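You operate a simulated robot arm through the tools that you are given. There is no shell and no other tool. Be economical: measure what you need, move in short steps, check, and stop when the job is done.

Carry out the task below with a simulated robot arm. There is one attempt and no reset: what you move stays moved.

Task
Run the load on the bench job card at the card's voltage.
Fine: switch on the bench supply; set its knob and the orange link plug before the output button; leave it running.

Only the result counts: the job must be done as asked and must still hold three seconds after the hand-in. Knocking over, shifting, dropping, spilling or breaking anything else fails it.

Robot
A 7-joint arm with a two-finger parallel gripper on a trunk, on a base that drives. Base frame: it is fixed to the floor where the robot stands at the start and does not move with it; the origin is under the middle of the robot, x ahead of it, y to its left, z up; the surface under the hand at the start is at about z = 0.8. Units: m, degrees, N and s.
Its first joint turns from -149.0 to 149.0 degrees. Places, roughly: bench job card [0.9, 0.2, 1]; bench supply switch [0.7, -0.1, 0.9]; load board [1, 0.1, 1]; orange link plug (4x5x6 cm) [0.8, 0.2, 0.9]; output button [0.7, -0.2, 0.8]; volts knob [0.7, -0.2, 0.9]. Payload 3.5 kg.
The tool frame sits at the grasp point between the pads (the TCP): z along the fingers, y along the line on which they close. The tips reach 0.023 m beyond it. The gripper opens to 0.094 m. The fingers are 0.038 m wide and 0.01 m thick; the gripper's body (0.054 by 0.096 m) begins 0.039 m behind the TCP.
Orientation is told as [roll, pitch, yaw] about the base's x, y, z axes, in that order, counted from this pose: with the fingers straight down and closing along the base's y, the tool's x points along the base's -x, its y along +y and its z along -z.

Tools
- The arm moves only by the tool step_arm. Its arguments are lists of equal length, an entry for each row: "claw": the gripper command, from -1 (fully open) to 1 (shut), values between in proportion; "xyz": the shift along the tool's x, y, z in m, a list of three; "rot": the turn, a rotation vector about the tool's x, y, z in degrees, a list of three. In form: {"claw": [claw, ...], "xyz": [[dx, dy, dz], ...], "rot": [[rx, ry, rz], ...]}. A call has 1 to 10 rows; each row is the pose to reach, as a shift and turn from the pose commanded when the call began, along the tool's axes at that moment. A row lasts 0.2 s, in which the tool goes at most 0.05 m and 8.6 degrees; a call with a longer step from one row to the next is refused whole, and so is a gripper value outside its range. A pose out of reach is approached as far as the arm can. The call stops where the force on the tool passes 40 N (or 10 N more than at its start, if that is more) or the arm is blocked; 0.2 s more then pass. The fingers move at their own pace (about 0.153 m/s each) and stop on an object; they squeeze with about 44 N. The grip force told is the motor's: it shows also when the fingers shut on nothing. Time passes only in rows, and 0.2 s behind the last, so rows that repeat a pose let the fingers close. The reply holds the time, the measured pose of the TCP, the force on the tool along the base axes, the opening and the grip force, in the units named above and with some noise, with the torque about the TCP (base axes, N m) and any sound that the robot's microphone picked up.
- Cameras (640 x 400 px; columns grow to the right, rows downward): "scene" is now at [-0.24, 0.1722, 1.3003]; the picture's right is [-0.19, -0.98, 0.00], its down [-0.25, 0.05, -0.97] and it looks along [0.95, -0.19, -0.25] (base axes); focal length 280 px, centre (320, 200). "wrist" rides on the gripper at [0.086, 0.016, -0.074] in the tool frame; the picture's right is [-0.18, 0.98, 0.00], its down [-0.58, -0.11, -0.81] and it looks along [-0.79, -0.15, 0.59] (tool axes); focal length 243 px, centre (320, 200).
- get_image(camera): a new picture of that camera. The clock stands still meanwhile.
- steer(legs): drives the robot by 1 to 6 legs, each [ahead, left, turn to the left] in m, m and degrees, along the robot's own axes; the way and the turn of a leg run together, so that a leg with both is an arc; at most 1.5 m and 180 degrees a leg. The arm and the cameras ride along, it lands a little off, and it stops where it bumps. It gives what a move gives.
- turn_head(pan, tilt): turns the head with the scene camera to pan (to the left, within 143 degrees either way) and tilt (down, from -29 to 69), counted from straight ahead of the robot. It gives what a move gives.
- point_at(camera, pixels): for up to 12 pixels [column, row] of the newest picture of that camera ("zoom" is the newest enlarged one), the place [x, y, z] in the base frame of the surface seen there, good to about 0.002 m. The clock stands still meanwhile.
- enlarge(camera, box): a new picture of the part [left, top, right, bottom] of that camera's present view, enlarged. The clock stands still meanwhile.
- finish_job(): hands the job in; it is judged then, once.

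Keep the steps short. Do not move on a guess: measure, check each grasp and each placing, and mend mistakes. In all there are 80 turns and 52 pictures (those below and enlarged ones count). Leave the gripper open and the arm clear of the work at the hand-in unless told otherwise, and finish with a single line.

The tools are called after "Request:" as a command line: name --argument value ..., lists and objects as JSON in quotes. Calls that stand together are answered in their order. step_arm: Moves the arm, as the interface text tells. Its arguments: {"type":"object","properties":{"claw":{"type":"array","items":{"type":"number"}},"xyz":{"type":"array","items":{"type":"array","items":{"type":"number"}}},"rot":{"type":"array","items":{"type":"array","items":{"type":"number"}}}},"required":["claw","xyz","rot"]} The other tools are called the same way: steer (legs) drives the base; turn_head (pan, tilt) turns the head that bears the scene camera; get_image (camera) takes a picture; point_at (camera, pixels) gives the place of the surface under pixels of a picture; enlarge (camera, box) takes an enlarged picture of a part of a camera's view; finish_job () hands the job in.

At the start:

```text
t: 0.0
eef_pos: [0.772, 0.1786, 1.0292]
orientation: [0.0, 0.0, 0.0]
contact_force: [-0.5, 0.2, 0.8]
torque: [0.01, 0.02, 0.0]
gripper_width: 0.094
grip_force: 0.1
robot x, y, heading: [0.0006, -0.0023, -0.1]
head pan, tilt: [-11.1, 14.8]
```

scene: 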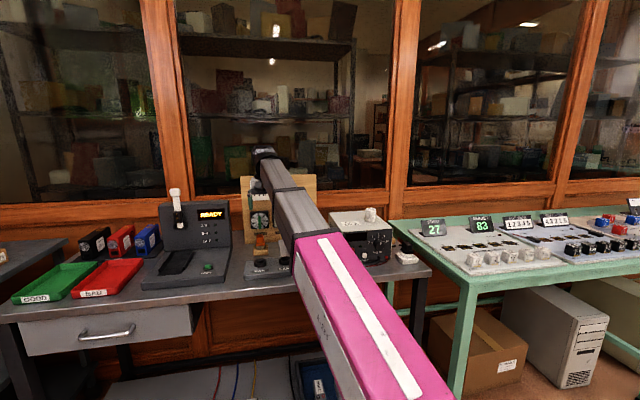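
wrist: 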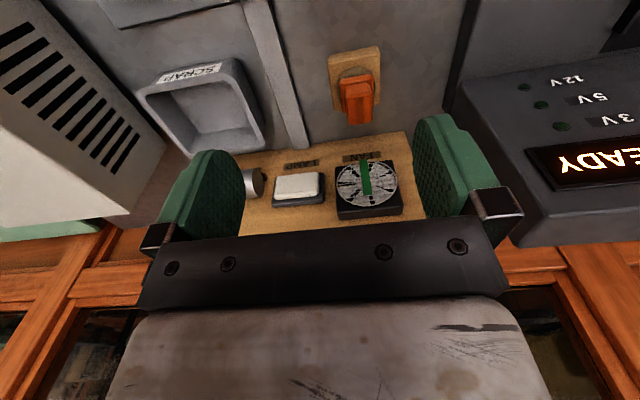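

The arm blocks much of the scene view. First I enlarge the bench area in the scene and look at the card.

Request:
enlarge --camera "scene" --box '[220, 140, 440, 290]'

Request:
enlarge --camera "wrist" --box '[120, 20, 640, 240]'

```text
2.67 times, centred on (330, 215) of scene
```

zoom: 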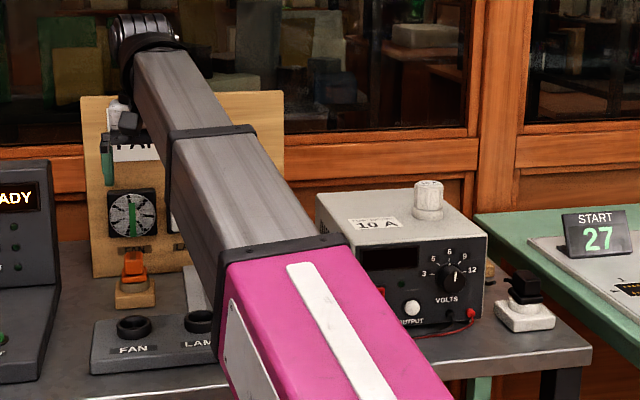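

```text
1.23 times, centred on (380, 130) of wrist
```

zoom: 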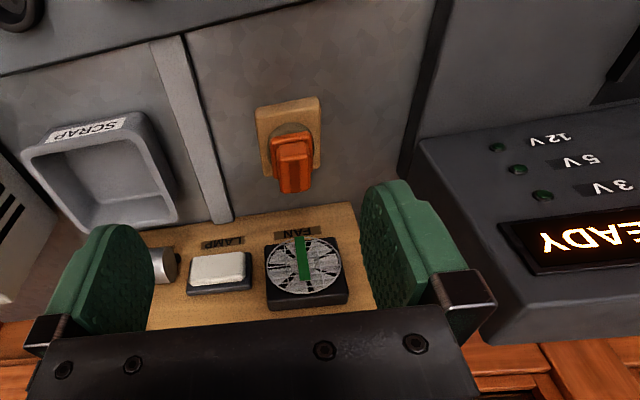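

The hand hides the card at the centre of the board. I raise it and swing it left for a clear view.

Request:
step_arm --claw '[-1, -1, -1, -1, -1, -1, -1]' --xyz '[[0, 0, -0.04], [0, 0.04, -0.08], [0.03, 0.08, -0.1], [0.06, 0.12, -0.1], [0.08, 0.16, -0.1], [0.08, 0.2, -0.1], [0.08, 0.24, -0.1]]' --rot '[[0, 0, 0], [0, 0, 0], [0, 0, 0], [0, 0, 0], [0, 0, 0], [0, 0, 0], [0, 0, 0]]'

Request:
enlarge --camera "scene" --box '[220, 140, 440, 290]'

```text
refused: row 2 steps farther than a row can; nothing moved
```

```text
2.67 times, centred on (330, 215) of scene
```

zoom: 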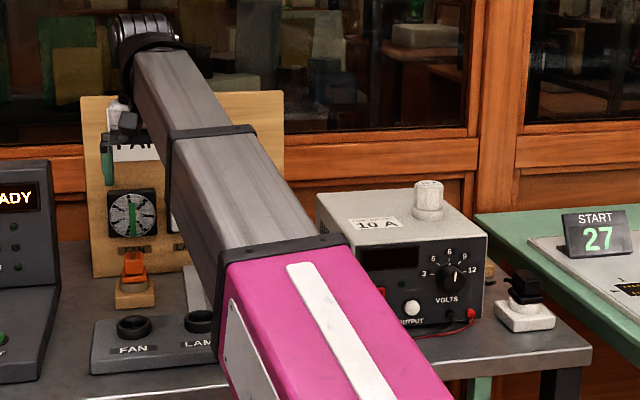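

Steps were too long; same move in smaller rows.

Request:
step_arm --claw '[-1, -1, -1, -1, -1, -1, -1, -1, -1, -1]' --xyz '[[0, 0, -0.04], [0, 0, -0.08], [0.03, 0.03, -0.08], [0.06, 0.06, -0.08], [0.08, 0.1, -0.08], [0.08, 0.14, -0.08], [0.08, 0.18, -0.08], [0.08, 0.22, -0.08], [0.08, 0.26, -0.08], [0.08, 0.29, -0.08]]' --rot '[[0, 0, 0], [0, 0, 0], [0, 0, 0], [0, 0, 0], [0, 0, 0], [0, 0, 0], [0, 0, 0], [0, 0, 0], [0, 0, 0], [0, 0, 0]]'

```text
t: 0.6
eef_pos: [0.7757, 0.1769, 1.102]
orientation: [0.1, -0.8, -0.1]
contact_force: [5.5, 1.0, -10.5]
torque: [-0.13, -0.56, -0.17]
gripper_width: 0.094
grip_force: 0.1
robot x, y, heading: [0.0004, -0.0009, -0.2]
head pan, tilt: [-11.1, 14.8]
stopped in row 3: the force on the tool passed its limit at 68 N (the readings are from after the stop); the commanded pose is now the measured one
```

Something stopped it: 68 N. I check with the scene camera before going on.

Request:
get_image --camera "scene"

Request:
get_image --camera "wrist"

```text
46 pictures are left
```

scene: 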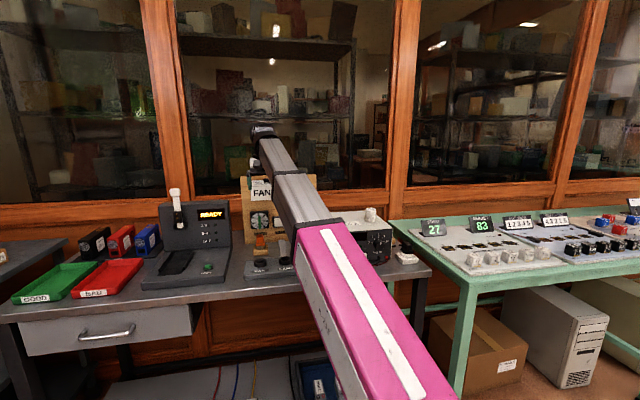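

```text
45 pictures are left
```

wrist: 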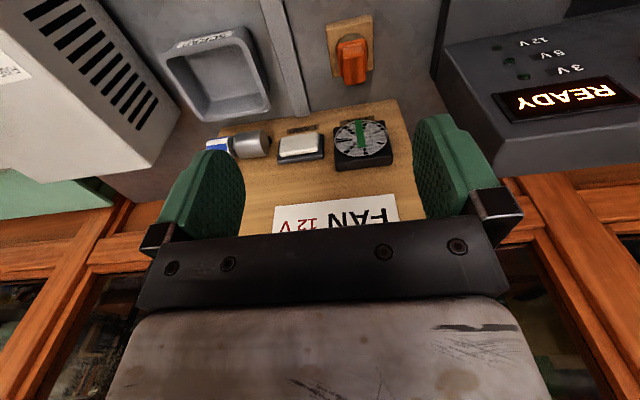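

The card reads "FAN 12 V". I see nothing the hand touched, so it was probably the jerk of the motion. I continue gently to the left for a clear view.

Request:
step_arm --claw '[-1, -1, -1, -1, -1, -1, -1, -1, -1, -1]' --xyz '[[0.01, 0.01, 0], [0.02, 0.03, 0], [0.03, 0.05, 0], [0.04, 0.075, 0], [0.05, 0.1, 0], [0.06, 0.125, 0], [0.07, 0.15, 0], [0.08, 0.175, 0], [0.08, 0.2, 0], [0.08, 0.21, 0]]' --rot '[[0, 0, 0], [0, 0, 0], [0, 0, 0], [0, 0, 0], [0, 0, 0], [0, 0, 0], [0, 0, 0], [0, 0, 0], [0, 0, 0], [0, 0, 0]]'

Request:
enlarge --camera "scene" --box '[230, 160, 430, 290]'

```text
t: 1.2
eef_pos: [0.756, 0.2053, 1.1008]
orientation: [-0.2, -1.1, 0.0]
contact_force: [3.3, 4.4, -4.1]
torque: [-0.39, -0.23, -0.38]
gripper_width: 0.094
grip_force: 0.0
robot x, y, heading: [0.0017, 0.0028, 0.2]
head pan, tilt: [-11.1, 14.8]
stopped in row 3: the force on the tool passed its limit at 42 N (the readings are from after the stop); the commanded pose is now the measured one
```

```text
3.08 times, centred on (330, 225) of scene
```

zoom: 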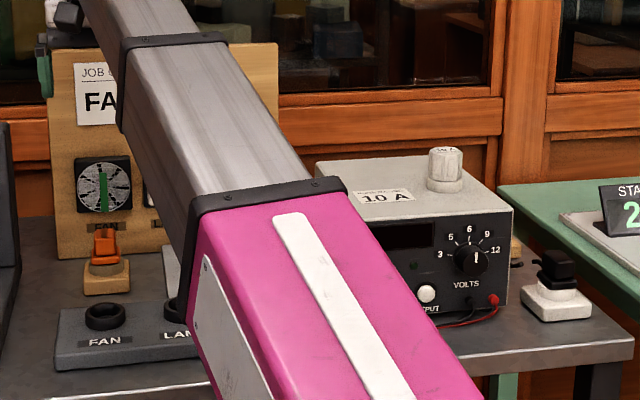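

The stops look like reaction to acceleration (free air all around). I use slower rows.

Request:
step_arm --claw '[-1, -1, -1, -1, -1, -1, -1, -1, -1, -1]' --xyz '[[0, 0.005, 0], [0, 0.015, 0], [0, 0.03, 0], [0, 0.05, 0], [0, 0.07, 0], [0, 0.09, 0], [0, 0.11, 0], [0, 0.13, 0], [0, 0.145, 0], [0, 0.15, 0]]' --rot '[[0, 0, 0], [0, 0, 0], [0, 0, 0], [0, 0, 0], [0, 0, 0], [0, 0, 0], [0, 0, 0], [0, 0, 0], [0, 0, 0], [0, 0, 0]]'

Request:
enlarge --camera "scene" --box '[230, 160, 430, 290]'

```text
t: 3.5
eef_pos: [0.7573, 0.3558, 1.1008]
orientation: [-0.1, -1.1, 0.0]
contact_force: [1.0, 0.7, -0.7]
torque: [0.0, 0.03, -0.01]
gripper_width: 0.0941
grip_force: 0.0
robot x, y, heading: [0.0013, 0.0007, 0.3]
head pan, tilt: [-11.1, 14.8]
```

```text
3.08 times, centred on (330, 225) of scene
```

zoom: 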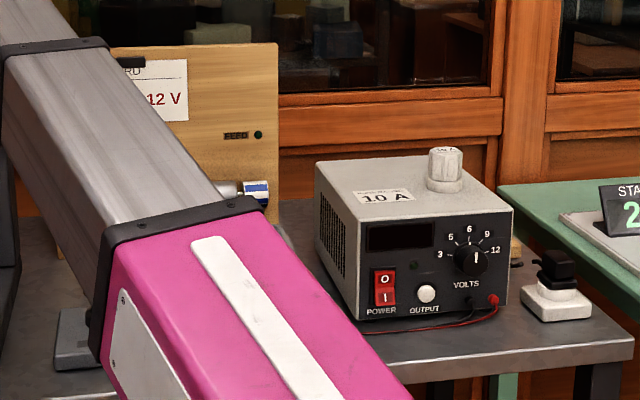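

Card says 12 V, FAN. Now a closer look at the supply panel.

Request:
enlarge --camera "scene" --box '[330, 205, 400, 270]'

Request:
point_at --camera "zoom" --pixels '[[160, 200], [320, 200], [480, 200]]'

```text
6.15 times, centred on (365, 238) of scene
```

zoom: 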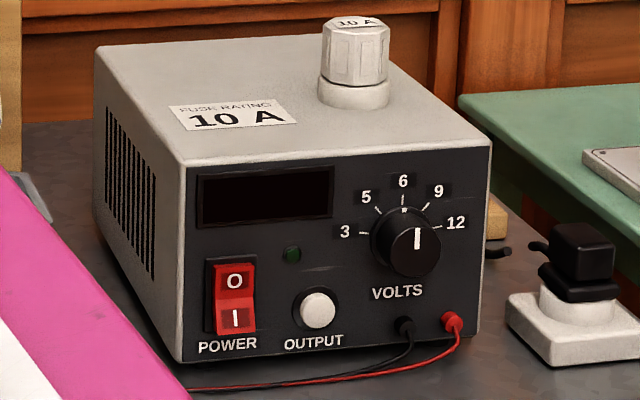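

```text
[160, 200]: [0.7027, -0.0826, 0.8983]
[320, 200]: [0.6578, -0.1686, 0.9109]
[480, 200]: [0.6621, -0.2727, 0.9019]
```

The fuse is 10 A and the label says 10 A, so that is fine. The pointer is at 6 (up). I measure the panel features.

Request:
point_at --camera "zoom" --pixels '[[235, 281], [235, 320], [318, 310], [413, 253], [417, 232], [372, 230], [403, 200], [359, 232], [447, 229], [196, 345], [484, 160], [450, 225]]'

```text
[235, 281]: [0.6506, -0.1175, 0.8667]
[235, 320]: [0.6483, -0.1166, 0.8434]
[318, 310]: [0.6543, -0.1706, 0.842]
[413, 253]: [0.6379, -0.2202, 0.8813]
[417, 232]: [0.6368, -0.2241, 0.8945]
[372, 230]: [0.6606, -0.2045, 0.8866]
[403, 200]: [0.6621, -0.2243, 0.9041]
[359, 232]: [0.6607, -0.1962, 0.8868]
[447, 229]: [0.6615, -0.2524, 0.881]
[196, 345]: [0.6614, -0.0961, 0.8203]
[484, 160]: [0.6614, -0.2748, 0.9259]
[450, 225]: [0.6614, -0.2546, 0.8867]
```

Panel is at x = 0.661, the knob sticks out to 0.637, centred near y −0.224, z 0.881. The plug comes first because it is a top-down grasp. I move right so the scene camera can see the plug and the sockets.

Request:
step_arm --claw '[-1, -1, -1, -1, -1, -1, -1, -1, -1, -1]' --xyz '[[0.002, -0.005, 0], [0.005, -0.015, 0], [0.01, -0.03, 0], [0.015, -0.055, 0], [0.02, -0.08, 0], [0.025, -0.105, 0], [0.03, -0.13, 0], [0.035, -0.155, 0], [0.035, -0.17, 0], [0.035, -0.175, 0]]' --rot '[[0, 0, 0], [0, 0, 0], [0, 0, 0], [0, 0, 0], [0, 0, 0], [0, 0, 0], [0, 0, 0], [0, 0, 0], [0, 0, 0], [0, 0, 0]]'

Request:
enlarge --camera "scene" --box '[235, 200, 315, 285]'

Request:
get_image --camera "wrist"

```text
t: 5.2
eef_pos: [0.7234, 0.2113, 1.1013]
orientation: [0.1, -1.3, -0.9]
contact_force: [0.1, 10.7, -2.5]
torque: [-1.1, -0.32, -1.16]
gripper_width: 0.0938
grip_force: 0.0
robot x, y, heading: [0.0038, -0.002, 0.3]
head pan, tilt: [-11.1, 14.8]
stopped in row 8: the force on the tool passed its limit at 56 N (the readings are from after the stop); the commanded pose is now the measured one
```

```text
4.71 times, centred on (275, 242) of scene
```

zoom: 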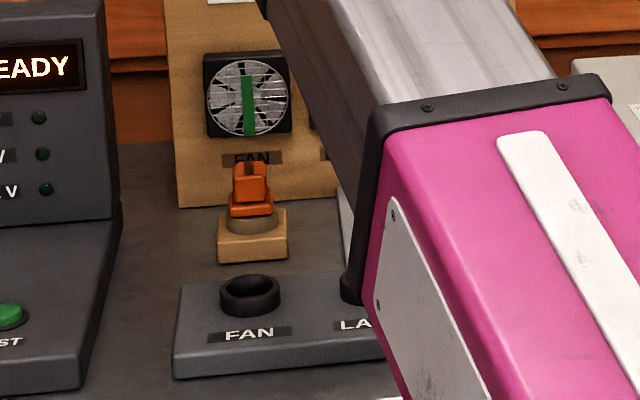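

```text
40 pictures are left
```

wrist: 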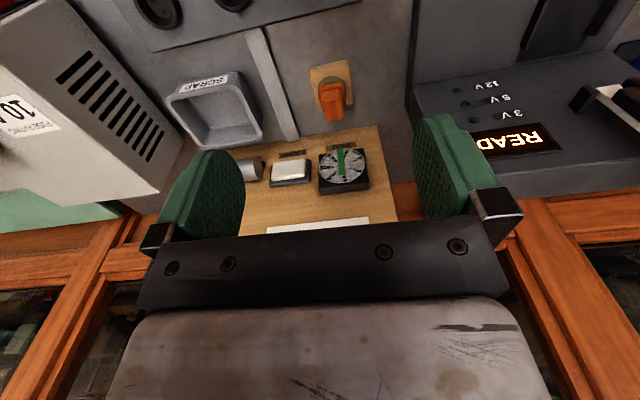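

Only inertia again; I will keep to ≤2 cm rows. Now measure the plug (zoom ~250,190), its base and the FAN socket (~250,295).

Request:
point_at --camera "zoom" --pixels '[[250, 170], [235, 185], [267, 185], [250, 210], [231, 210], [272, 210], [250, 225], [250, 250], [221, 294], [279, 294], [250, 277], [250, 312]]'

Request:
enlarge --camera "wrist" --box '[290, 50, 390, 130]'

```text
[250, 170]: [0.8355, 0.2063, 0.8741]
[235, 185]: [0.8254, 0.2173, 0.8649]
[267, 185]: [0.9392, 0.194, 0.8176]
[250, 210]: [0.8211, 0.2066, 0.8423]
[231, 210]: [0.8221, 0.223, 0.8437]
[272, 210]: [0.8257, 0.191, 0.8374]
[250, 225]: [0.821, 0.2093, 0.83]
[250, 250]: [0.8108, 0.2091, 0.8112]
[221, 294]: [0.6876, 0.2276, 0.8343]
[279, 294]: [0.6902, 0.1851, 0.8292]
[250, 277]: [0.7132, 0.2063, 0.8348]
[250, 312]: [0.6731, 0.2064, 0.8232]
```

```text
5.00 times, centred on (340, 90) of wrist
```

zoom: 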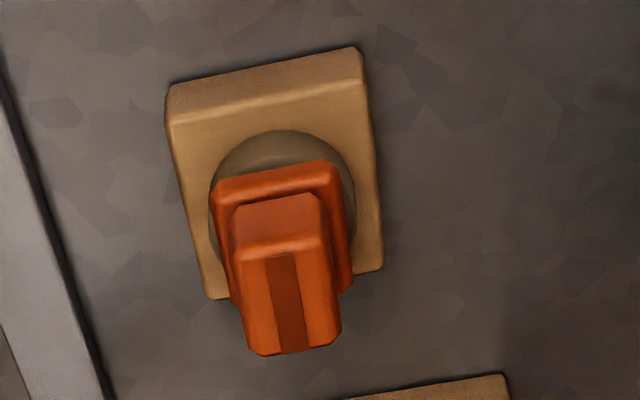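

Request:
point_at --camera "zoom" --pixels '[[243, 206], [312, 202], [240, 242], [322, 238], [265, 350], [330, 340], [222, 190], [328, 172], [220, 294], [375, 265], [170, 90], [355, 55]]'

```text
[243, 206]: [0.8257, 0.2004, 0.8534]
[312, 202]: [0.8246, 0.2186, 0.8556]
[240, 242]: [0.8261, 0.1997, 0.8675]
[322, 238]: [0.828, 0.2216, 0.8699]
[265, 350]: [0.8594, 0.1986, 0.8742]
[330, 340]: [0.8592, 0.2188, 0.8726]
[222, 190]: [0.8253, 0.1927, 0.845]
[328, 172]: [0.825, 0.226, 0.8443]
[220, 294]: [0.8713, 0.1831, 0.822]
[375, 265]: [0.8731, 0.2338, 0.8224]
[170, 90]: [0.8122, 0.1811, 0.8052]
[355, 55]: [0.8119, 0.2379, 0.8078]
```

The plug is axis-aligned: handle x 0.826–0.860, y 0.198–0.220, top 0.874, flange top 0.845. I approach above it and level the tool.

Request:
step_arm --claw '[-1, -1, -1, -1, -1, -1, -1, -1, -1, -1]' --xyz '[[-0.005, 0, 0.005], [-0.02, 0, 0.015], [-0.035, 0, 0.03], [-0.05, 0, 0.045], [-0.065, 0, 0.065], [-0.08, -0.001, 0.085], [-0.095, -0.001, 0.105], [-0.11, -0.001, 0.12], [-0.116, -0.002, 0.13], [-0.119, -0.002, 0.135]]' --rot '[[0, 0.5, -0.3], [0, 1.3, -0.9], [0, 1.3, -0.9], [0, 1.3, -0.9], [0, 1.3, -0.9], [0, 1.3, -0.9], [0, 1.3, -0.9], [0, 1.3, -0.9], [0, 1.3, -0.9], [0, 1.3, -0.9]]'

```text
t: 5.7
eef_pos: [0.734, 0.2096, 1.0925]
orientation: [0.2, -0.5, -0.9]
contact_force: [0.9, 10.8, -3.6]
torque: [-1.08, -0.32, -1.14]
gripper_width: 0.0944
grip_force: 0.2
robot x, y, heading: [-0.0042, 0.0012, 0.2]
head pan, tilt: [-11.1, 14.8]
stopped in row 2: the force on the tool passed its limit at 47 N (the readings are from after the stop); the commanded pose is now the measured one
```

The residual 10.8 N in +y with torque suggests a real contact near the wrist camera (about 0.1 m behind and above the TCP). I look.

Request:
turn_head --pan -3 --tilt 10

Request:
get_image --camera "scene"

```text
t: 6.4
eef_pos: [0.734, 0.2112, 1.0923]
orientation: [0.2, -0.4, -0.9]
contact_force: [0.0, 18.9, -6.4]
torque: [-1.85, -0.81, -1.95]
gripper_width: 0.094
grip_force: 0.0
robot x, y, heading: [0.0012, -0.0017, -0.2]
head pan, tilt: [-3.0, 10.0]
```

```text
38 pictures are left
```

scene: 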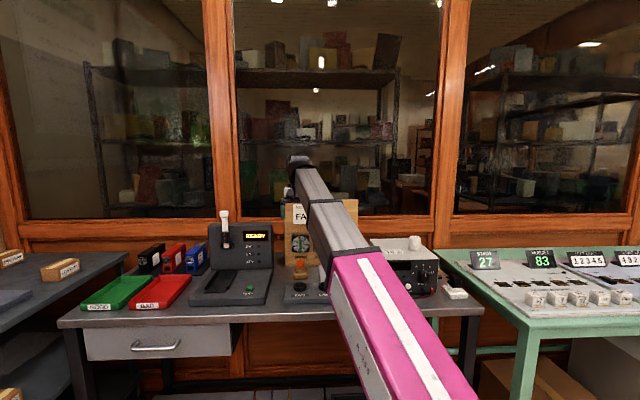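

The wrist camera is rubbing on the arm's own forearm (coming in from the right), not on the bench items. I move left first, then forward and down, where the arm is more extended.

Request:
step_arm --claw '[-1, -1, -1, -1, -1, -1, -1, -1, -1, -1]' --xyz '[[0, 0.008, 0], [-0.003, 0.02, 0], [-0.01, 0.035, 0], [-0.025, 0.04, 0], [-0.04, 0.04, 0], [-0.055, 0.04, 0], [-0.07, 0.04, 0], [-0.085, 0.04, 0], [-0.1, 0.04, 0], [-0.105, 0.04, 0]]' --rot '[[0, 0, 0], [0, 0, 0], [0, 0, 0], [0, 0, 0], [0, 0, 0], [0, 0, 0], [0, 0, 0], [0, 0, 0], [0, 0.4, -0.9], [0, 0.4, -0.9]]'

```text
t: 8.6
eef_pos: [0.8383, 0.2496, 1.0943]
orientation: [0.3, 0.0, 0.1]
contact_force: [0.3, 0.1, -0.6]
torque: [0.0, 0.01, 0.0]
gripper_width: 0.094
grip_force: 0.1
robot x, y, heading: [0.0017, 0.0013, -0.0]
head pan, tilt: [-3.0, 10.0]
```

Free now. I move right to y = 0.209 and lower to z ≈ 0.93.

Request:
step_arm --claw '[-1, -1, -1, -1, -1, -1, -1, -1, -1, -1]' --xyz '[[0, 0, 0.01], [0, 0, 0.03], [0, -0.005, 0.05], [-0.001, -0.01, 0.07], [-0.002, -0.018, 0.09], [-0.003, -0.026, 0.11], [-0.004, -0.034, 0.13], [-0.005, -0.04, 0.15], [-0.005, -0.04, 0.16], [-0.005, -0.04, 0.165]]' --rot '[[0, 0, 0], [0, 0, 0], [0, 0, 0], [0, 0, 0], [0, 0, 0], [0, 0, 0], [0, 0, 0], [0, 0, 0], [0, 0, 0], [0, 0, 0]]'

Request:
get_image --camera "wrist"

```text
t: 10.8
eef_pos: [0.8443, 0.2096, 0.9292]
orientation: [0.3, -0.2, 0.1]
contact_force: [0.6, -0.8, -0.4]
torque: [0.03, -0.01, 0.01]
gripper_width: 0.094
grip_force: 0.1
robot x, y, heading: [-0.0016, -0.0037, -0.1]
head pan, tilt: [-3.0, 10.0]
```

```text
37 pictures are left
```

wrist: 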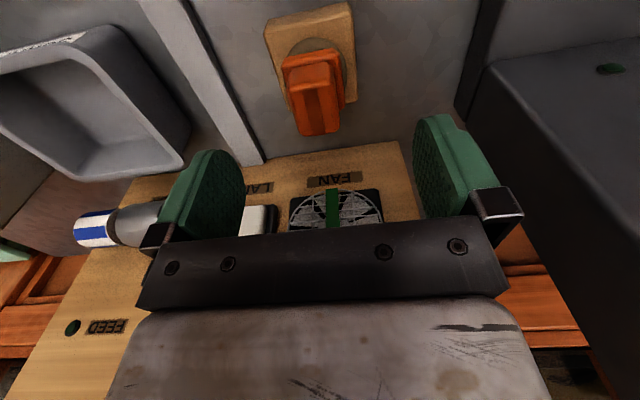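

Centred over the plug. I descend to z = 0.872 and close.

Request:
step_arm --claw '[-1, -1, -1, -1, -1, 0, 1, 1, 1]' --xyz '[[0.001, 0, 0.01], [0.001, 0, 0.025], [0.001, 0, 0.04], [0.001, 0, 0.052], [0.001, 0, 0.057], [0.001, 0, 0.057], [0.001, 0, 0.057], [0.001, 0, 0.057], [0.001, 0, 0.057]]' --rot '[[0, 0, 0], [0, 0, 0], [0, 0, 0], [0, 0, 0], [0, 0, 0], [0, 0, 0], [0, 0, 0], [0, 0, 0], [0, 0, 0]]'

```text
t: 12.8
eef_pos: [0.8448, 0.2097, 0.8713]
orientation: [0.2, -0.1, 0.1]
contact_force: [-0.9, 0.4, 3.4]
torque: [-0.05, -0.03, 0.0]
gripper_width: 0.0271
grip_force: 43.7
robot x, y, heading: [-0.001, -0.0019, 0.1]
head pan, tilt: [-3.0, 10.0]
```

Gripped at 27 mm width. Lift slowly.

Request:
step_arm --claw '[1, 1, 1, 1, 1, 1, 1]' --xyz '[[0, 0, -0.005], [0, 0, -0.015], [0, 0, -0.03], [0, 0, -0.05], [0, 0, -0.07], [0, 0, -0.085], [0, 0, -0.09]]' --rot '[[0, 0, 0], [0, 0, 0], [0, 0, 0], [0, 0, 0], [0, 0, 0], [0, 0, 0], [0, 0, 0]]'

Request:
get_image --camera "wrist"

Request:
enlarge --camera "scene" --box '[260, 220, 360, 320]'

```text
t: 14.4
eef_pos: [0.8439, 0.2094, 0.9617]
orientation: [0.2, -0.1, 0.1]
contact_force: [-1.0, 0.1, -0.6]
torque: [-0.01, 0.0, -0.02]
gripper_width: 0.0272
grip_force: 44.1
robot x, y, heading: [0.0004, -0.0034, -0.0]
head pan, tilt: [-3.0, 10.0]
```

```text
36 pictures are left
```

wrist: 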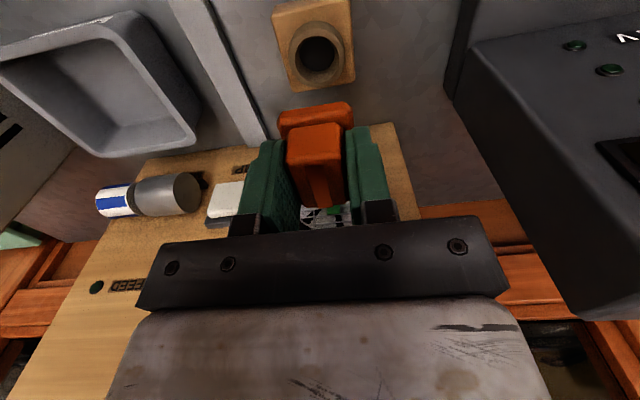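

```text
4.00 times, centred on (310, 270) of scene
```

zoom: 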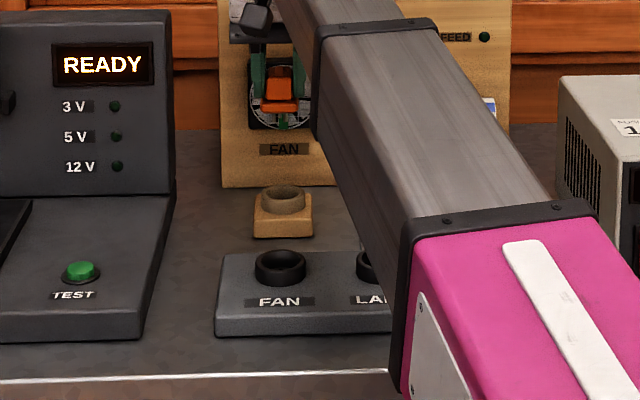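

Plug is up. Now compare the holder ring and the FAN ring in this zoom for a precise offset.

Request:
point_at --camera "zoom" --pixels '[[264, 194], [303, 194], [283, 187], [283, 206], [258, 264], [304, 264], [281, 252], [281, 277], [281, 283], [220, 280], [221, 256], [264, 205]]'

```text
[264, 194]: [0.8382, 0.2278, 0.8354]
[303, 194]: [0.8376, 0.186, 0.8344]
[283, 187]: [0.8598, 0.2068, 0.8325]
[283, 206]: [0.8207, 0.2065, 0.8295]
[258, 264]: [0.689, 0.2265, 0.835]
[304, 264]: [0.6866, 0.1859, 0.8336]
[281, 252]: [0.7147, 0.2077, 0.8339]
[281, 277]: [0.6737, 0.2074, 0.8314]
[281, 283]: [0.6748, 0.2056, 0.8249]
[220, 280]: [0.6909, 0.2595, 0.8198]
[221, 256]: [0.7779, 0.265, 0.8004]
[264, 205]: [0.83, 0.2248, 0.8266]
```

Holder centre ≈ (0.841, 0.207), FAN ring centre ≈ (0.694, 0.2065), same height. To keep the arm's good posture, I drive the base back 0.147 m.

Request:
steer --legs '[[-0.147, 0, 0]]'

Request:
get_image --camera "wrist"

```text
t: 15.8
eef_pos: [0.696, 0.2092, 0.9611]
orientation: [0.2, -0.1, 0.1]
contact_force: [0.5, 0.2, -1.2]
torque: [0.03, 0.0, -0.02]
gripper_width: 0.0272
grip_force: 43.7
robot x, y, heading: [-0.1472, -0.0007, 0.2]
head pan, tilt: [-3.0, 10.0]
```

```text
34 pictures are left
```

wrist: 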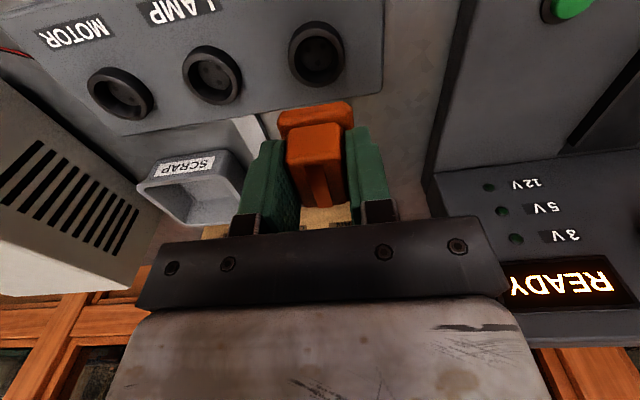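

The FAN ring sits at (317,53), nearly the same pixel as the holder ring had (316,55) at the same relative height. I enlarge and measure to verify.

Request:
enlarge --camera "wrist" --box '[260, 0, 380, 110]'

Request:
point_at --camera "wrist" --pixels '[[291, 46], [343, 44], [316, 24], [316, 80], [208, 50], [240, 70], [212, 46], [317, 50]]'

```text
3.64 times, centred on (320, 55) of wrist
```

zoom: 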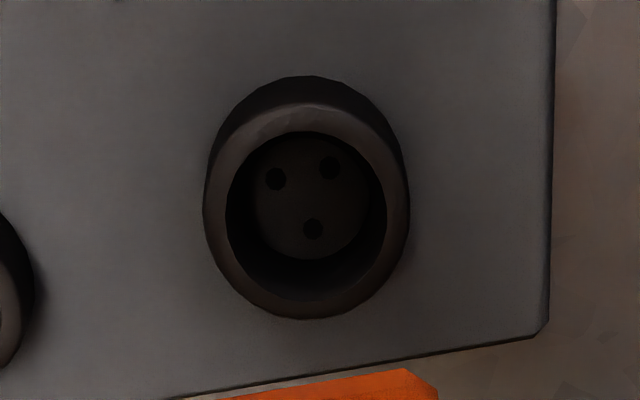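

```text
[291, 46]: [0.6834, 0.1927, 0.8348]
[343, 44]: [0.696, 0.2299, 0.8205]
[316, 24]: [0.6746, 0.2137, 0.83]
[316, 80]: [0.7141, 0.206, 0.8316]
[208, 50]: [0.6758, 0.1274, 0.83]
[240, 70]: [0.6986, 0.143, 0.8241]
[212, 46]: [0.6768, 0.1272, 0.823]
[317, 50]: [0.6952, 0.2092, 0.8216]
```

Request:
point_at --camera "zoom" --pixels '[[216, 205], [398, 205], [307, 117], [307, 306], [275, 179], [330, 167], [312, 229], [250, 130], [362, 130], [240, 275], [375, 275]]'

```text
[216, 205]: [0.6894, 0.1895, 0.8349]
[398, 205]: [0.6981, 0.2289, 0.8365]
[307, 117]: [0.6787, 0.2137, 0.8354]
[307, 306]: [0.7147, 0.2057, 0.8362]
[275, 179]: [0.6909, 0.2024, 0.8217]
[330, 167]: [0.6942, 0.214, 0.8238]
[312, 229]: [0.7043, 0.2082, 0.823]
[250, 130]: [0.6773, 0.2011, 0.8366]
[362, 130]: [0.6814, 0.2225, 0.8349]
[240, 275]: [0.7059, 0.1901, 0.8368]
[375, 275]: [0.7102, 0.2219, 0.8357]
```

Ring centre ≈ (0.6955, 0.209); the plug axis is at about (0.6945, 0.209). I shift 1 mm ahead and lower slowly, watching force.

Request:
step_arm --claw '[1, 1, 1, 1, 1, 1, 1, 1, 1, 1]' --xyz '[[-0.001, 0, 0.005], [-0.001, 0, 0.02], [-0.001, 0, 0.035], [-0.001, 0, 0.048], [-0.001, 0, 0.056], [-0.001, 0, 0.062], [-0.001, 0, 0.068], [-0.001, 0, 0.074], [-0.001, 0, 0.08], [-0.001, 0, 0.084]]' --rot '[[0, 0, 0], [0, 0, 0], [0, 0, 0], [0, 0, 0], [0, 0, 0], [0, 0, 0], [0, 0, 0], [0, 0, 0], [0, 0, 0], [0, 0, 0]]'

```text
t: 18.0
eef_pos: [0.6976, 0.21, 0.8771]
orientation: [0.2, -0.2, 0.0]
contact_force: [0.5, 0.4, -1.0]
torque: [0.0, 0.0, 0.04]
gripper_width: 0.0271
grip_force: 43.6
robot x, y, heading: [-0.1479, 0.0019, -0.0]
head pan, tilt: [-3.0, 10.0]
```

No contact yet. Go down the last ~6 mm in fine steps.

Request:
step_arm --claw '[1, 1, 1, 1, 1]' --xyz '[[0, 0, 0.002], [0, 0, 0.004], [0, 0, 0.006], [0, 0, 0.008], [0, 0, 0.009]]' --rot '[[0, 0, 0], [0, 0, 0], [0, 0, 0], [0, 0, 0], [0, 0, 0]]'

Request:
enlarge --camera "wrist" --box '[240, 0, 400, 240]'

Request:
enlarge --camera "scene" --box '[270, 230, 370, 310]'

```text
t: 19.2
eef_pos: [0.6983, 0.211, 0.8716]
orientation: [0.3, -0.2, 0.2]
contact_force: [-0.6, 1.3, 37.5]
torque: [-0.13, -0.4, -0.01]
gripper_width: 0.0271
grip_force: 44.2
robot x, y, heading: [-0.1458, 0.0001, 0.1]
head pan, tilt: [-3.0, 10.0]
```

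```text
1.67 times, centred on (320, 120) of wrist
```

zoom: 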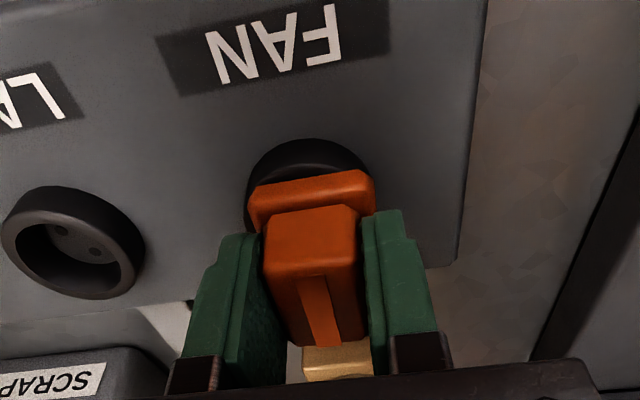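

```text
5.00 times, centred on (320, 270) of scene
```

zoom: 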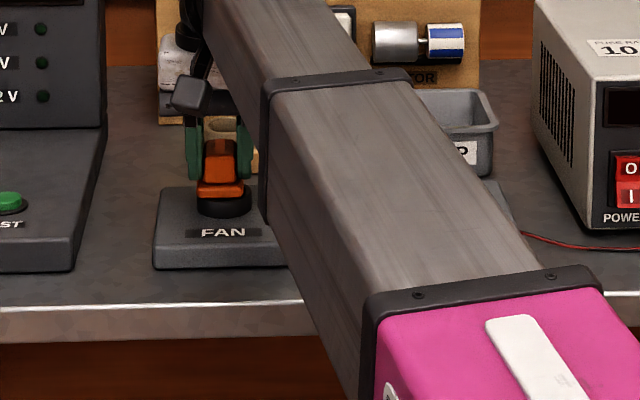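

It bottomed at z 0.8716, the same height as in the holder (0.8713), so the plug is seated. Relax, open and lift.

Request:
step_arm --claw '[1, 0, -1, -1, -1, -1, -1, -1, -1, -1]' --xyz '[[0, 0, -0.002], [0, 0, -0.002], [0, 0, -0.002], [0, 0, -0.002], [0, 0, -0.007], [0, 0, -0.02], [0, 0, -0.04], [0, 0, -0.06], [0, 0, -0.075], [0, 0, -0.08]]' --rot '[[0, 0, 0], [0, 0, 0], [0, 0, 0], [0, 0, 0], [0, 0, 0], [0, 0, 0], [0, 0, 0], [0, 0, 0], [0, 0, 0], [0, 0, 0]]'

Request:
get_image --camera "wrist"

```text
t: 21.4
eef_pos: [0.6982, 0.2102, 0.949]
orientation: [0.2, -0.1, 0.1]
contact_force: [-0.1, 0.4, 0.6]
torque: [-0.01, 0.01, 0.01]
gripper_width: 0.0942
grip_force: 0.0
robot x, y, heading: [-0.1481, -0.0008, -0.1]
head pan, tilt: [-3.0, 10.0]
```

```text
30 pictures are left
```

wrist: 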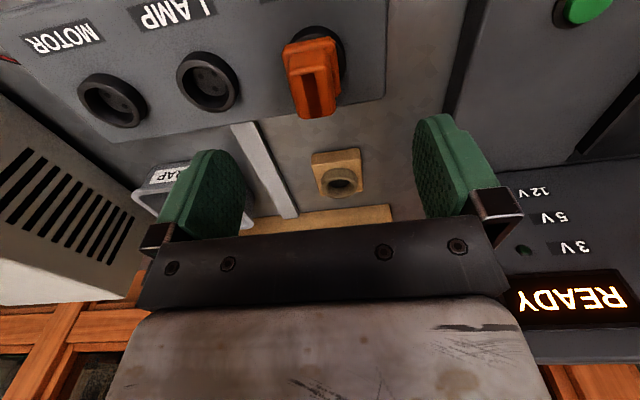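

The plug stands upright in FAN. Next the supply: I turn the head to look at it and measure the bench edge for clearance.

Request:
turn_head --pan -14 --tilt 20

Request:
get_image --camera "scene"

```text
t: 22.1
eef_pos: [0.6974, 0.2097, 0.9488]
orientation: [0.1, -0.1, 0.0]
contact_force: [-0.6, 0.2, 0.1]
torque: [0.0, -0.01, 0.01]
gripper_width: 0.094
grip_force: 0.0
robot x, y, heading: [-0.1463, -0.0015, -0.1]
head pan, tilt: [-14.0, 20.0]
```

```text
29 pictures are left
```

scene: 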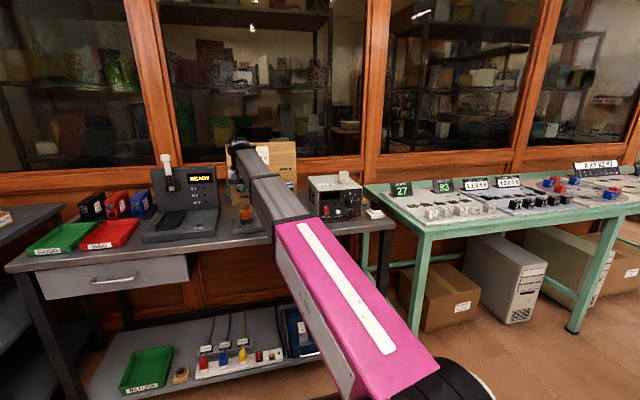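

Request:
enlarge --camera "scene" --box '[290, 160, 400, 240]'

Request:
point_at --camera "scene" --pixels '[[355, 228], [250, 242], [200, 248], [330, 229]]'

```text
5.00 times, centred on (345, 200) of scene
```

zoom: 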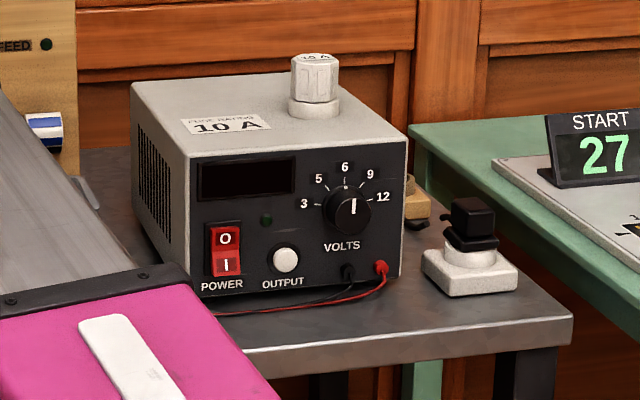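

```text
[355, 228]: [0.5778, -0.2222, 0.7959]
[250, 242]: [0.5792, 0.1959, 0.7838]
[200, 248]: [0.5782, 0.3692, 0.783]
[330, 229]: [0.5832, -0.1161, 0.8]
```

Bench edge is x ≈ 0.578. I back off from the plug, raise, and pitch the tool forward gradually (8° a row).

Request:
step_arm --claw '[-1, -1, -1, -1, -1, -1, -1, -1, -1, -1]' --xyz '[[0, 0, -0.01], [0, 0, -0.025], [0.005, 0, -0.045], [0.015, 0, -0.06], [0.025, 0, -0.07], [0.04, 0, -0.08], [0.055, 0, -0.09], [0.07, 0, -0.1], [0.085, 0, -0.1], [0.09, 0, -0.1]]' --rot '[[0, -3, 0], [0, -8, 0], [0, -14, 0], [0, -20, 0], [0, -26, 0], [0, -32, 0], [0, -38, 0], [0, -42, 0], [0, -44, 0], [0, -45, 0]]'

```text
t: 24.3
eef_pos: [0.6077, 0.2105, 1.0502]
orientation: [0.2, -45.2, -0.1]
contact_force: [-0.3, -0.2, 0.3]
torque: [0.03, -0.03, 0.0]
gripper_width: 0.094
grip_force: 0.0
robot x, y, heading: [-0.1481, -0.0023, -0.0]
head pan, tilt: [-14.0, 20.0]
```

Free of contact. I swing right towards the power rocker, closing the fingers, at safe height.

Request:
step_arm --claw '[-1, -1, 0, 1, 1, 1, 1, 1, 1, 1]' --xyz '[[0.004, -0.01, -0.004], [0.01, -0.035, -0.01], [0.018, -0.07, -0.018], [0.026, -0.105, -0.026], [0.034, -0.14, -0.034], [0.04, -0.175, -0.04], [0.04, -0.21, -0.04], [0.04, -0.245, -0.04], [0.04, -0.28, -0.04], [0.04, -0.3, -0.04]]' --rot '[[0, 0, 0], [0, 0, 0], [0, 0, 0], [0, 0, 0], [0, 0, 0], [0, 0, 0], [0, 0, 0], [0, 0, 0], [0, 0, 0], [0, 0, 0]]'

```text
t: 26.5
eef_pos: [0.5514, -0.0903, 1.0459]
orientation: [0.3, -45.2, 0.0]
contact_force: [0.5, 0.0, 0.1]
torque: [-0.01, -0.03, 0.02]
gripper_width: 0.0
grip_force: 42.8
robot x, y, heading: [-0.1456, -0.0017, -0.1]
head pan, tilt: [-14.0, 20.0]
```

Clear. Now lower to a stand-off in front of the rocker: TCP (0.575, −0.117, 0.845).

Request:
step_arm --claw '[1, 1, 1, 1, 1, 1, 1, 1, 1, 1]' --xyz '[[0.005, -0.005, 0.007], [0.015, -0.012, 0.02], [0.03, -0.02, 0.038], [0.046, -0.0267, 0.058], [0.062, -0.0267, 0.079], [0.078, -0.0267, 0.099], [0.094, -0.0267, 0.119], [0.11, -0.0267, 0.139], [0.121, -0.0267, 0.153], [0.1254, -0.0267, 0.1588]]' --rot '[[0, 0, 0], [0, 0, 0], [0, 0, 0], [0, 0, 0], [0, 0, 0], [0, 0, 0], [0, 0, 0], [0, 0, 0], [0, 0, 0], [0, 0, 0]]'

Request:
get_image --camera "wrist"

Request:
get_image --camera "scene"

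```text
t: 28.7
eef_pos: [0.576, -0.1162, 0.8449]
orientation: [0.2, -45.2, -0.1]
contact_force: [0.4, -0.6, 0.1]
torque: [-0.03, 0.02, -0.04]
gripper_width: 0.0
grip_force: 42.1
robot x, y, heading: [-0.1468, 0.0016, 0.1]
head pan, tilt: [-14.0, 20.0]
```

```text
27 pictures are left
```

wrist: 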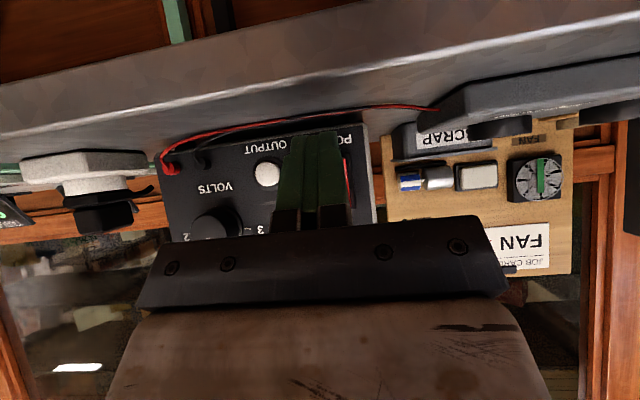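

```text
26 pictures are left
```

scene: 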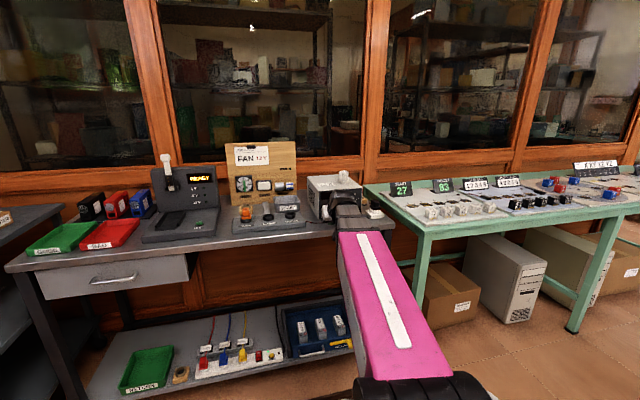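

The board is now fully visible; I check the whole card once.

Request:
enlarge --camera "scene" --box '[225, 135, 305, 235]'

Request:
step_arm --claw '[1, 1, 1, 1, 1, 1]' --xyz '[[-0.002, 0, 0.008], [-0.009, 0, 0.017], [-0.016, 0, 0.024], [-0.021, 0, 0.029], [-0.024, 0, 0.032], [-0.0265, 0, 0.0345]]' --rot '[[0, 0, 0], [0, 0, 0], [0, 0, 0], [0, 0, 0], [0, 0, 0], [0, 0, 0]]'

```text
4.00 times, centred on (265, 185) of scene
```

zoom: 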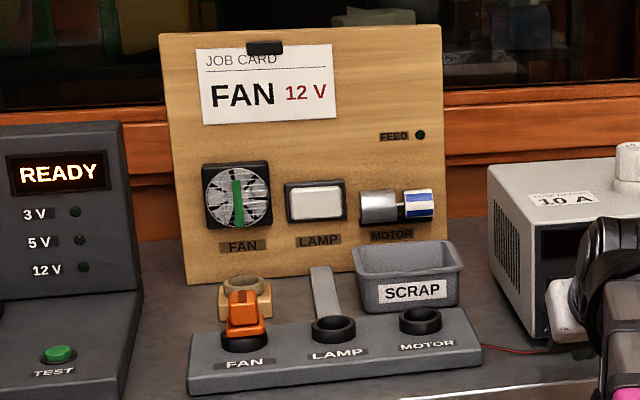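

```text
t: 30.1
eef_pos: [0.6188, -0.1158, 0.8415]
orientation: [0.4, -45.1, -0.1]
contact_force: [-1.6, 0.4, -0.6]
torque: [0.0, -0.02, 0.0]
gripper_width: 0.0001
grip_force: 42.5
robot x, y, heading: [-0.1497, 0.0005, 0.2]
head pan, tilt: [-14.0, 20.0]
```

Card confirmed: FAN 12 V. The tip is just at the rocker; I push ahead in small steps up to 10 mm.

Request:
step_arm --claw '[1, 1, 1, 1, 1]' --xyz '[[-0.0014, 0, 0.0014], [-0.0028, 0, 0.0028], [-0.0042, 0, 0.0042], [-0.0056, 0, 0.0056], [-0.007, 0, 0.007]]' --rot '[[0, 0, 0], [0, 0, 0], [0, 0, 0], [0, 0, 0], [0, 0, 0]]'

```text
t: 31.4
eef_pos: [0.6231, -0.1177, 0.8411]
orientation: [0.3, -44.8, -0.1]
contact_force: [-6.9, 0.8, 3.0]
torque: [0.0, -0.05, 0.02]
gripper_width: 0.0
grip_force: 42.1
robot x, y, heading: [-0.1433, -0.0044, 0.0]
head pan, tilt: [-14.0, 20.0]
stopped in row 5: the force on the tool passed its limit at 42 N (the readings are from after the stop); the commanded pose is now the measured one
```

It pushed to 42 N. Back off and look at the rocker/display.

Request:
step_arm --claw '[1, 1, 1, 1, 1, 1, 1]' --xyz '[[0.005, 0, -0.005], [0.015, 0, -0.015], [0.028, 0, -0.028], [0.035, 0, -0.05], [0.035, 0, -0.08], [0.035, 0.02, -0.11], [0.035, 0.04, -0.13]]' --rot '[[0, 0, 0], [0, 0, 0], [0, 0, 0], [0, 0, 0], [0, 0, 0], [0, 0, 0], [0, 0, 0]]'

Request:
enlarge --camera "scene" --box '[290, 160, 400, 240]'

Request:
get_image --camera "wrist"

```text
t: 33.0
eef_pos: [0.5076, -0.0765, 0.9083]
orientation: [0.3, -44.8, -0.1]
contact_force: [0.2, 0.5, 0.2]
torque: [-0.03, 0.0, 0.02]
gripper_width: 0.0003
grip_force: 42.5
robot x, y, heading: [-0.1465, 0.0022, -0.3]
head pan, tilt: [-14.0, 20.0]
```

```text
5.00 times, centred on (345, 200) of scene
```

zoom: 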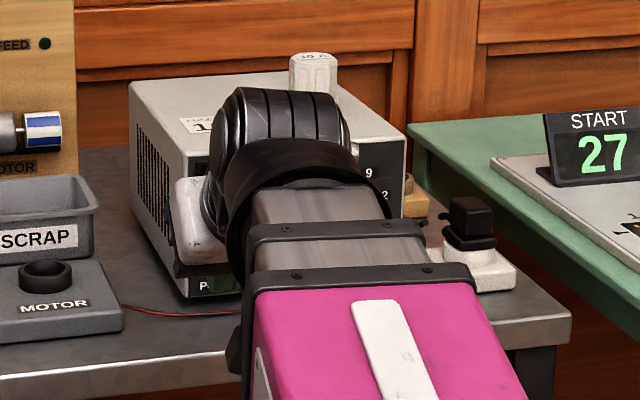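

```text
23 pictures are left
```

wrist: 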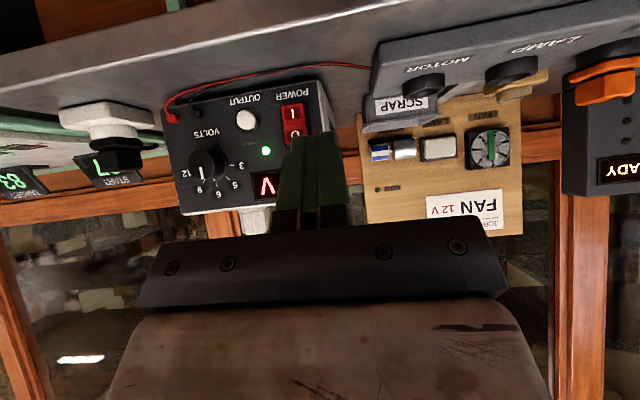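

Power is on (LED lit, display shows V). Now measure the knob and terminals from the wrist picture.

Request:
enlarge --camera "wrist" --box '[150, 80, 310, 220]'

```text
2.86 times, centred on (230, 150) of wrist
```

zoom: 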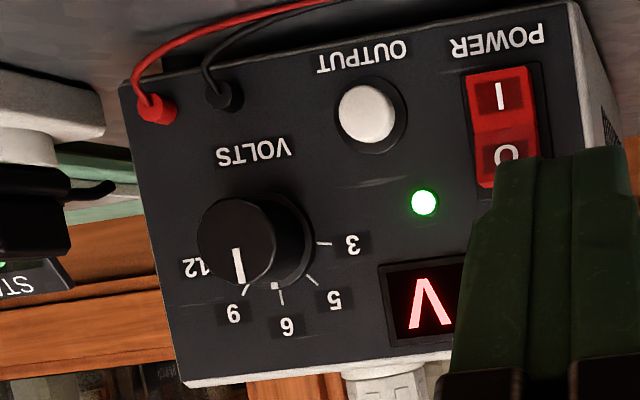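

Request:
point_at --camera "zoom" --pixels '[[202, 240], [270, 240], [236, 203], [238, 278], [238, 240], [238, 255], [309, 240], [275, 287], [158, 108], [222, 97], [367, 115], [280, 210]]'

```text
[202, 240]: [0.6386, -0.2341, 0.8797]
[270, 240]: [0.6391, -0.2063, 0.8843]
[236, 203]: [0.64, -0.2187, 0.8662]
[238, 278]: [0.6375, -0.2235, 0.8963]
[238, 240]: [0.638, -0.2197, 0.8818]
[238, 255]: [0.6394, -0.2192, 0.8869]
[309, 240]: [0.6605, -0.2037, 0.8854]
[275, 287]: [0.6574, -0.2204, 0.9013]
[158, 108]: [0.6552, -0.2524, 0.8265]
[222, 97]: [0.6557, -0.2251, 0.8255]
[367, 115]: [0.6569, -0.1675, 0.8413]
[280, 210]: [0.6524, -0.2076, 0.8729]
```

Knob: centre y −0.220, z 0.881, radius ≈15 mm, face x 0.638; terminals are lower (z 0.826), out of the way. I level the tool to horizontal and move in front of the knob.

Request:
step_arm --claw '[1, 1, 0.5, 0, 0, 0, 0, 0, 0]' --xyz '[[-0.002, -0.01, -0.004], [-0.005, -0.03, -0.01], [-0.008, -0.05, -0.016], [-0.011, -0.075, -0.022], [-0.014, -0.1, -0.028], [-0.014, -0.12, -0.028], [-0.014, -0.135, -0.028], [-0.014, -0.143, -0.028], [-0.014, -0.1437, -0.028]]' --rot '[[0, -3, 0], [0, -9, 0], [0, -15, 0], [0, -21, 0], [0, -27, 0], [0, -33, 0], [0, -39, 0], [0, -44, 0], [0, -45.2, 0]]'

```text
t: 35.0
eef_pos: [0.499, -0.2207, 0.9374]
orientation: [117.2, -89.8, -117.2]
contact_force: [0.4, 0.9, -0.2]
torque: [-0.02, -0.01, -0.03]
gripper_width: 0.0471
grip_force: 0.1
robot x, y, heading: [-0.1481, 0.0015, -0.1]
head pan, tilt: [-14.0, 20.0]
```

Horizontal now. Roll the tool +48° about its axis so the camera stays off the bench.

Request:
step_arm --claw '[0, 0, 0, 0, 0, 0, 0, 0]' --xyz '[[0, 0, 0], [0, 0, 0], [0, 0, 0], [0, 0, 0], [0, 0, 0], [0, 0, 0], [0, 0, 0], [0, 0, 0]]' --rot '[[0, 0, 4], [0, 0, 11], [0, 0, 18], [0, 0, 25], [0, 0, 32], [0, 0, 39], [0, 0, 45], [0, 0, 48]]'

Request:
get_image --camera "wrist"

```text
t: 36.8
eef_pos: [0.4977, -0.2205, 0.9367]
orientation: [90.1, -41.6, -89.8]
contact_force: [-0.9, 0.4, -0.5]
torque: [0.03, 0.01, -0.01]
gripper_width: 0.0472
grip_force: 0.0
robot x, y, heading: [-0.1476, 0.0007, -0.0]
head pan, tilt: [-14.0, 20.0]
```

```text
21 pictures are left
```

wrist: 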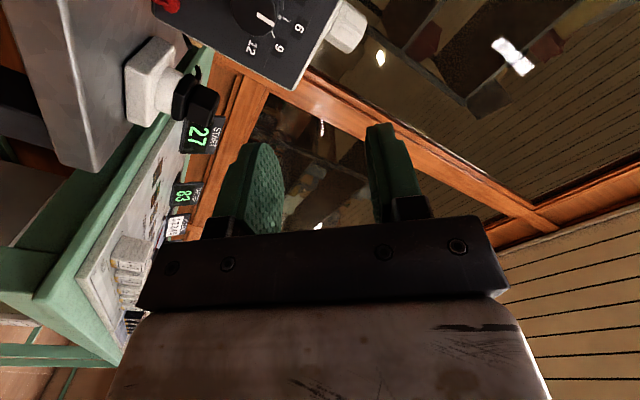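

Tool axes check out. Move down in line with the knob and ahead to 15 mm short of it.

Request:
step_arm --claw '[0, 0, 0, 0, 0, 0, 0, 0]' --xyz '[[0.007, -0.008, 0], [0.018, -0.02, 0], [0.03, -0.034, 0.005], [0.037, -0.0417, 0.02], [0.037, -0.0417, 0.045], [0.037, -0.0417, 0.07], [0.037, -0.0417, 0.09], [0.037, -0.0417, 0.1]]' --rot '[[0, 0, 0], [0, 0, 0], [0, 0, 0], [0, 0, 0], [0, 0, 0], [0, 0, 0], [0, 0, 0], [0, 0, 0]]'

Request:
get_image --camera "wrist"

```text
t: 38.6
eef_pos: [0.5999, -0.2198, 0.8812]
orientation: [90.1, -41.9, -89.9]
contact_force: [0.8, 0.7, 0.1]
torque: [0.02, 0.01, 0.0]
gripper_width: 0.0468
grip_force: 0.1
robot x, y, heading: [-0.1464, -0.0024, 0.1]
head pan, tilt: [-14.0, 20.0]
```

```text
20 pictures are left
```

wrist: 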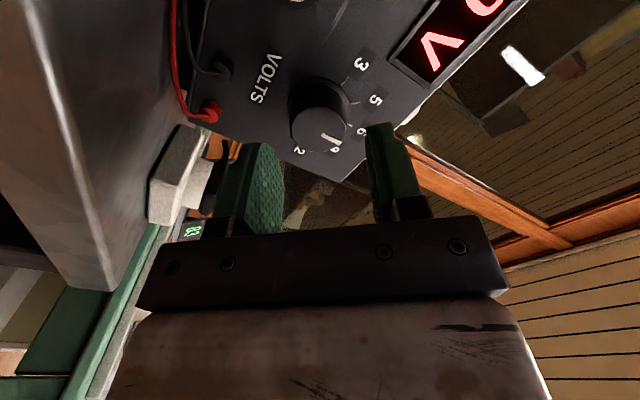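

The knob is centred between the fingers (col ~318). Advance 29 mm and close.

Request:
step_arm --claw '[0, 0, 0, 0, 0.5, 1, 1, 1]' --xyz '[[0, 0, 0.008], [0, 0, 0.018], [0, 0, 0.026], [0, 0, 0.029], [0, 0, 0.029], [0, 0, 0.029], [0, 0, 0.029], [0, 0, 0.029]]' --rot '[[0, 0, 0], [0, 0, 0], [0, 0, 0], [0, 0, 0], [0, 0, 0], [0, 0, 0], [0, 0, 0], [0, 0, 0]]'

```text
t: 40.4
eef_pos: [0.628, -0.2201, 0.8813]
orientation: [90.0, -41.8, -89.9]
contact_force: [-3.3, -7.6, -8.8]
torque: [0.04, 0.22, -0.66]
gripper_width: 0.0335
grip_force: 44.9
robot x, y, heading: [-0.1492, -0.0035, -0.0]
head pan, tilt: [-14.0, 20.0]
```

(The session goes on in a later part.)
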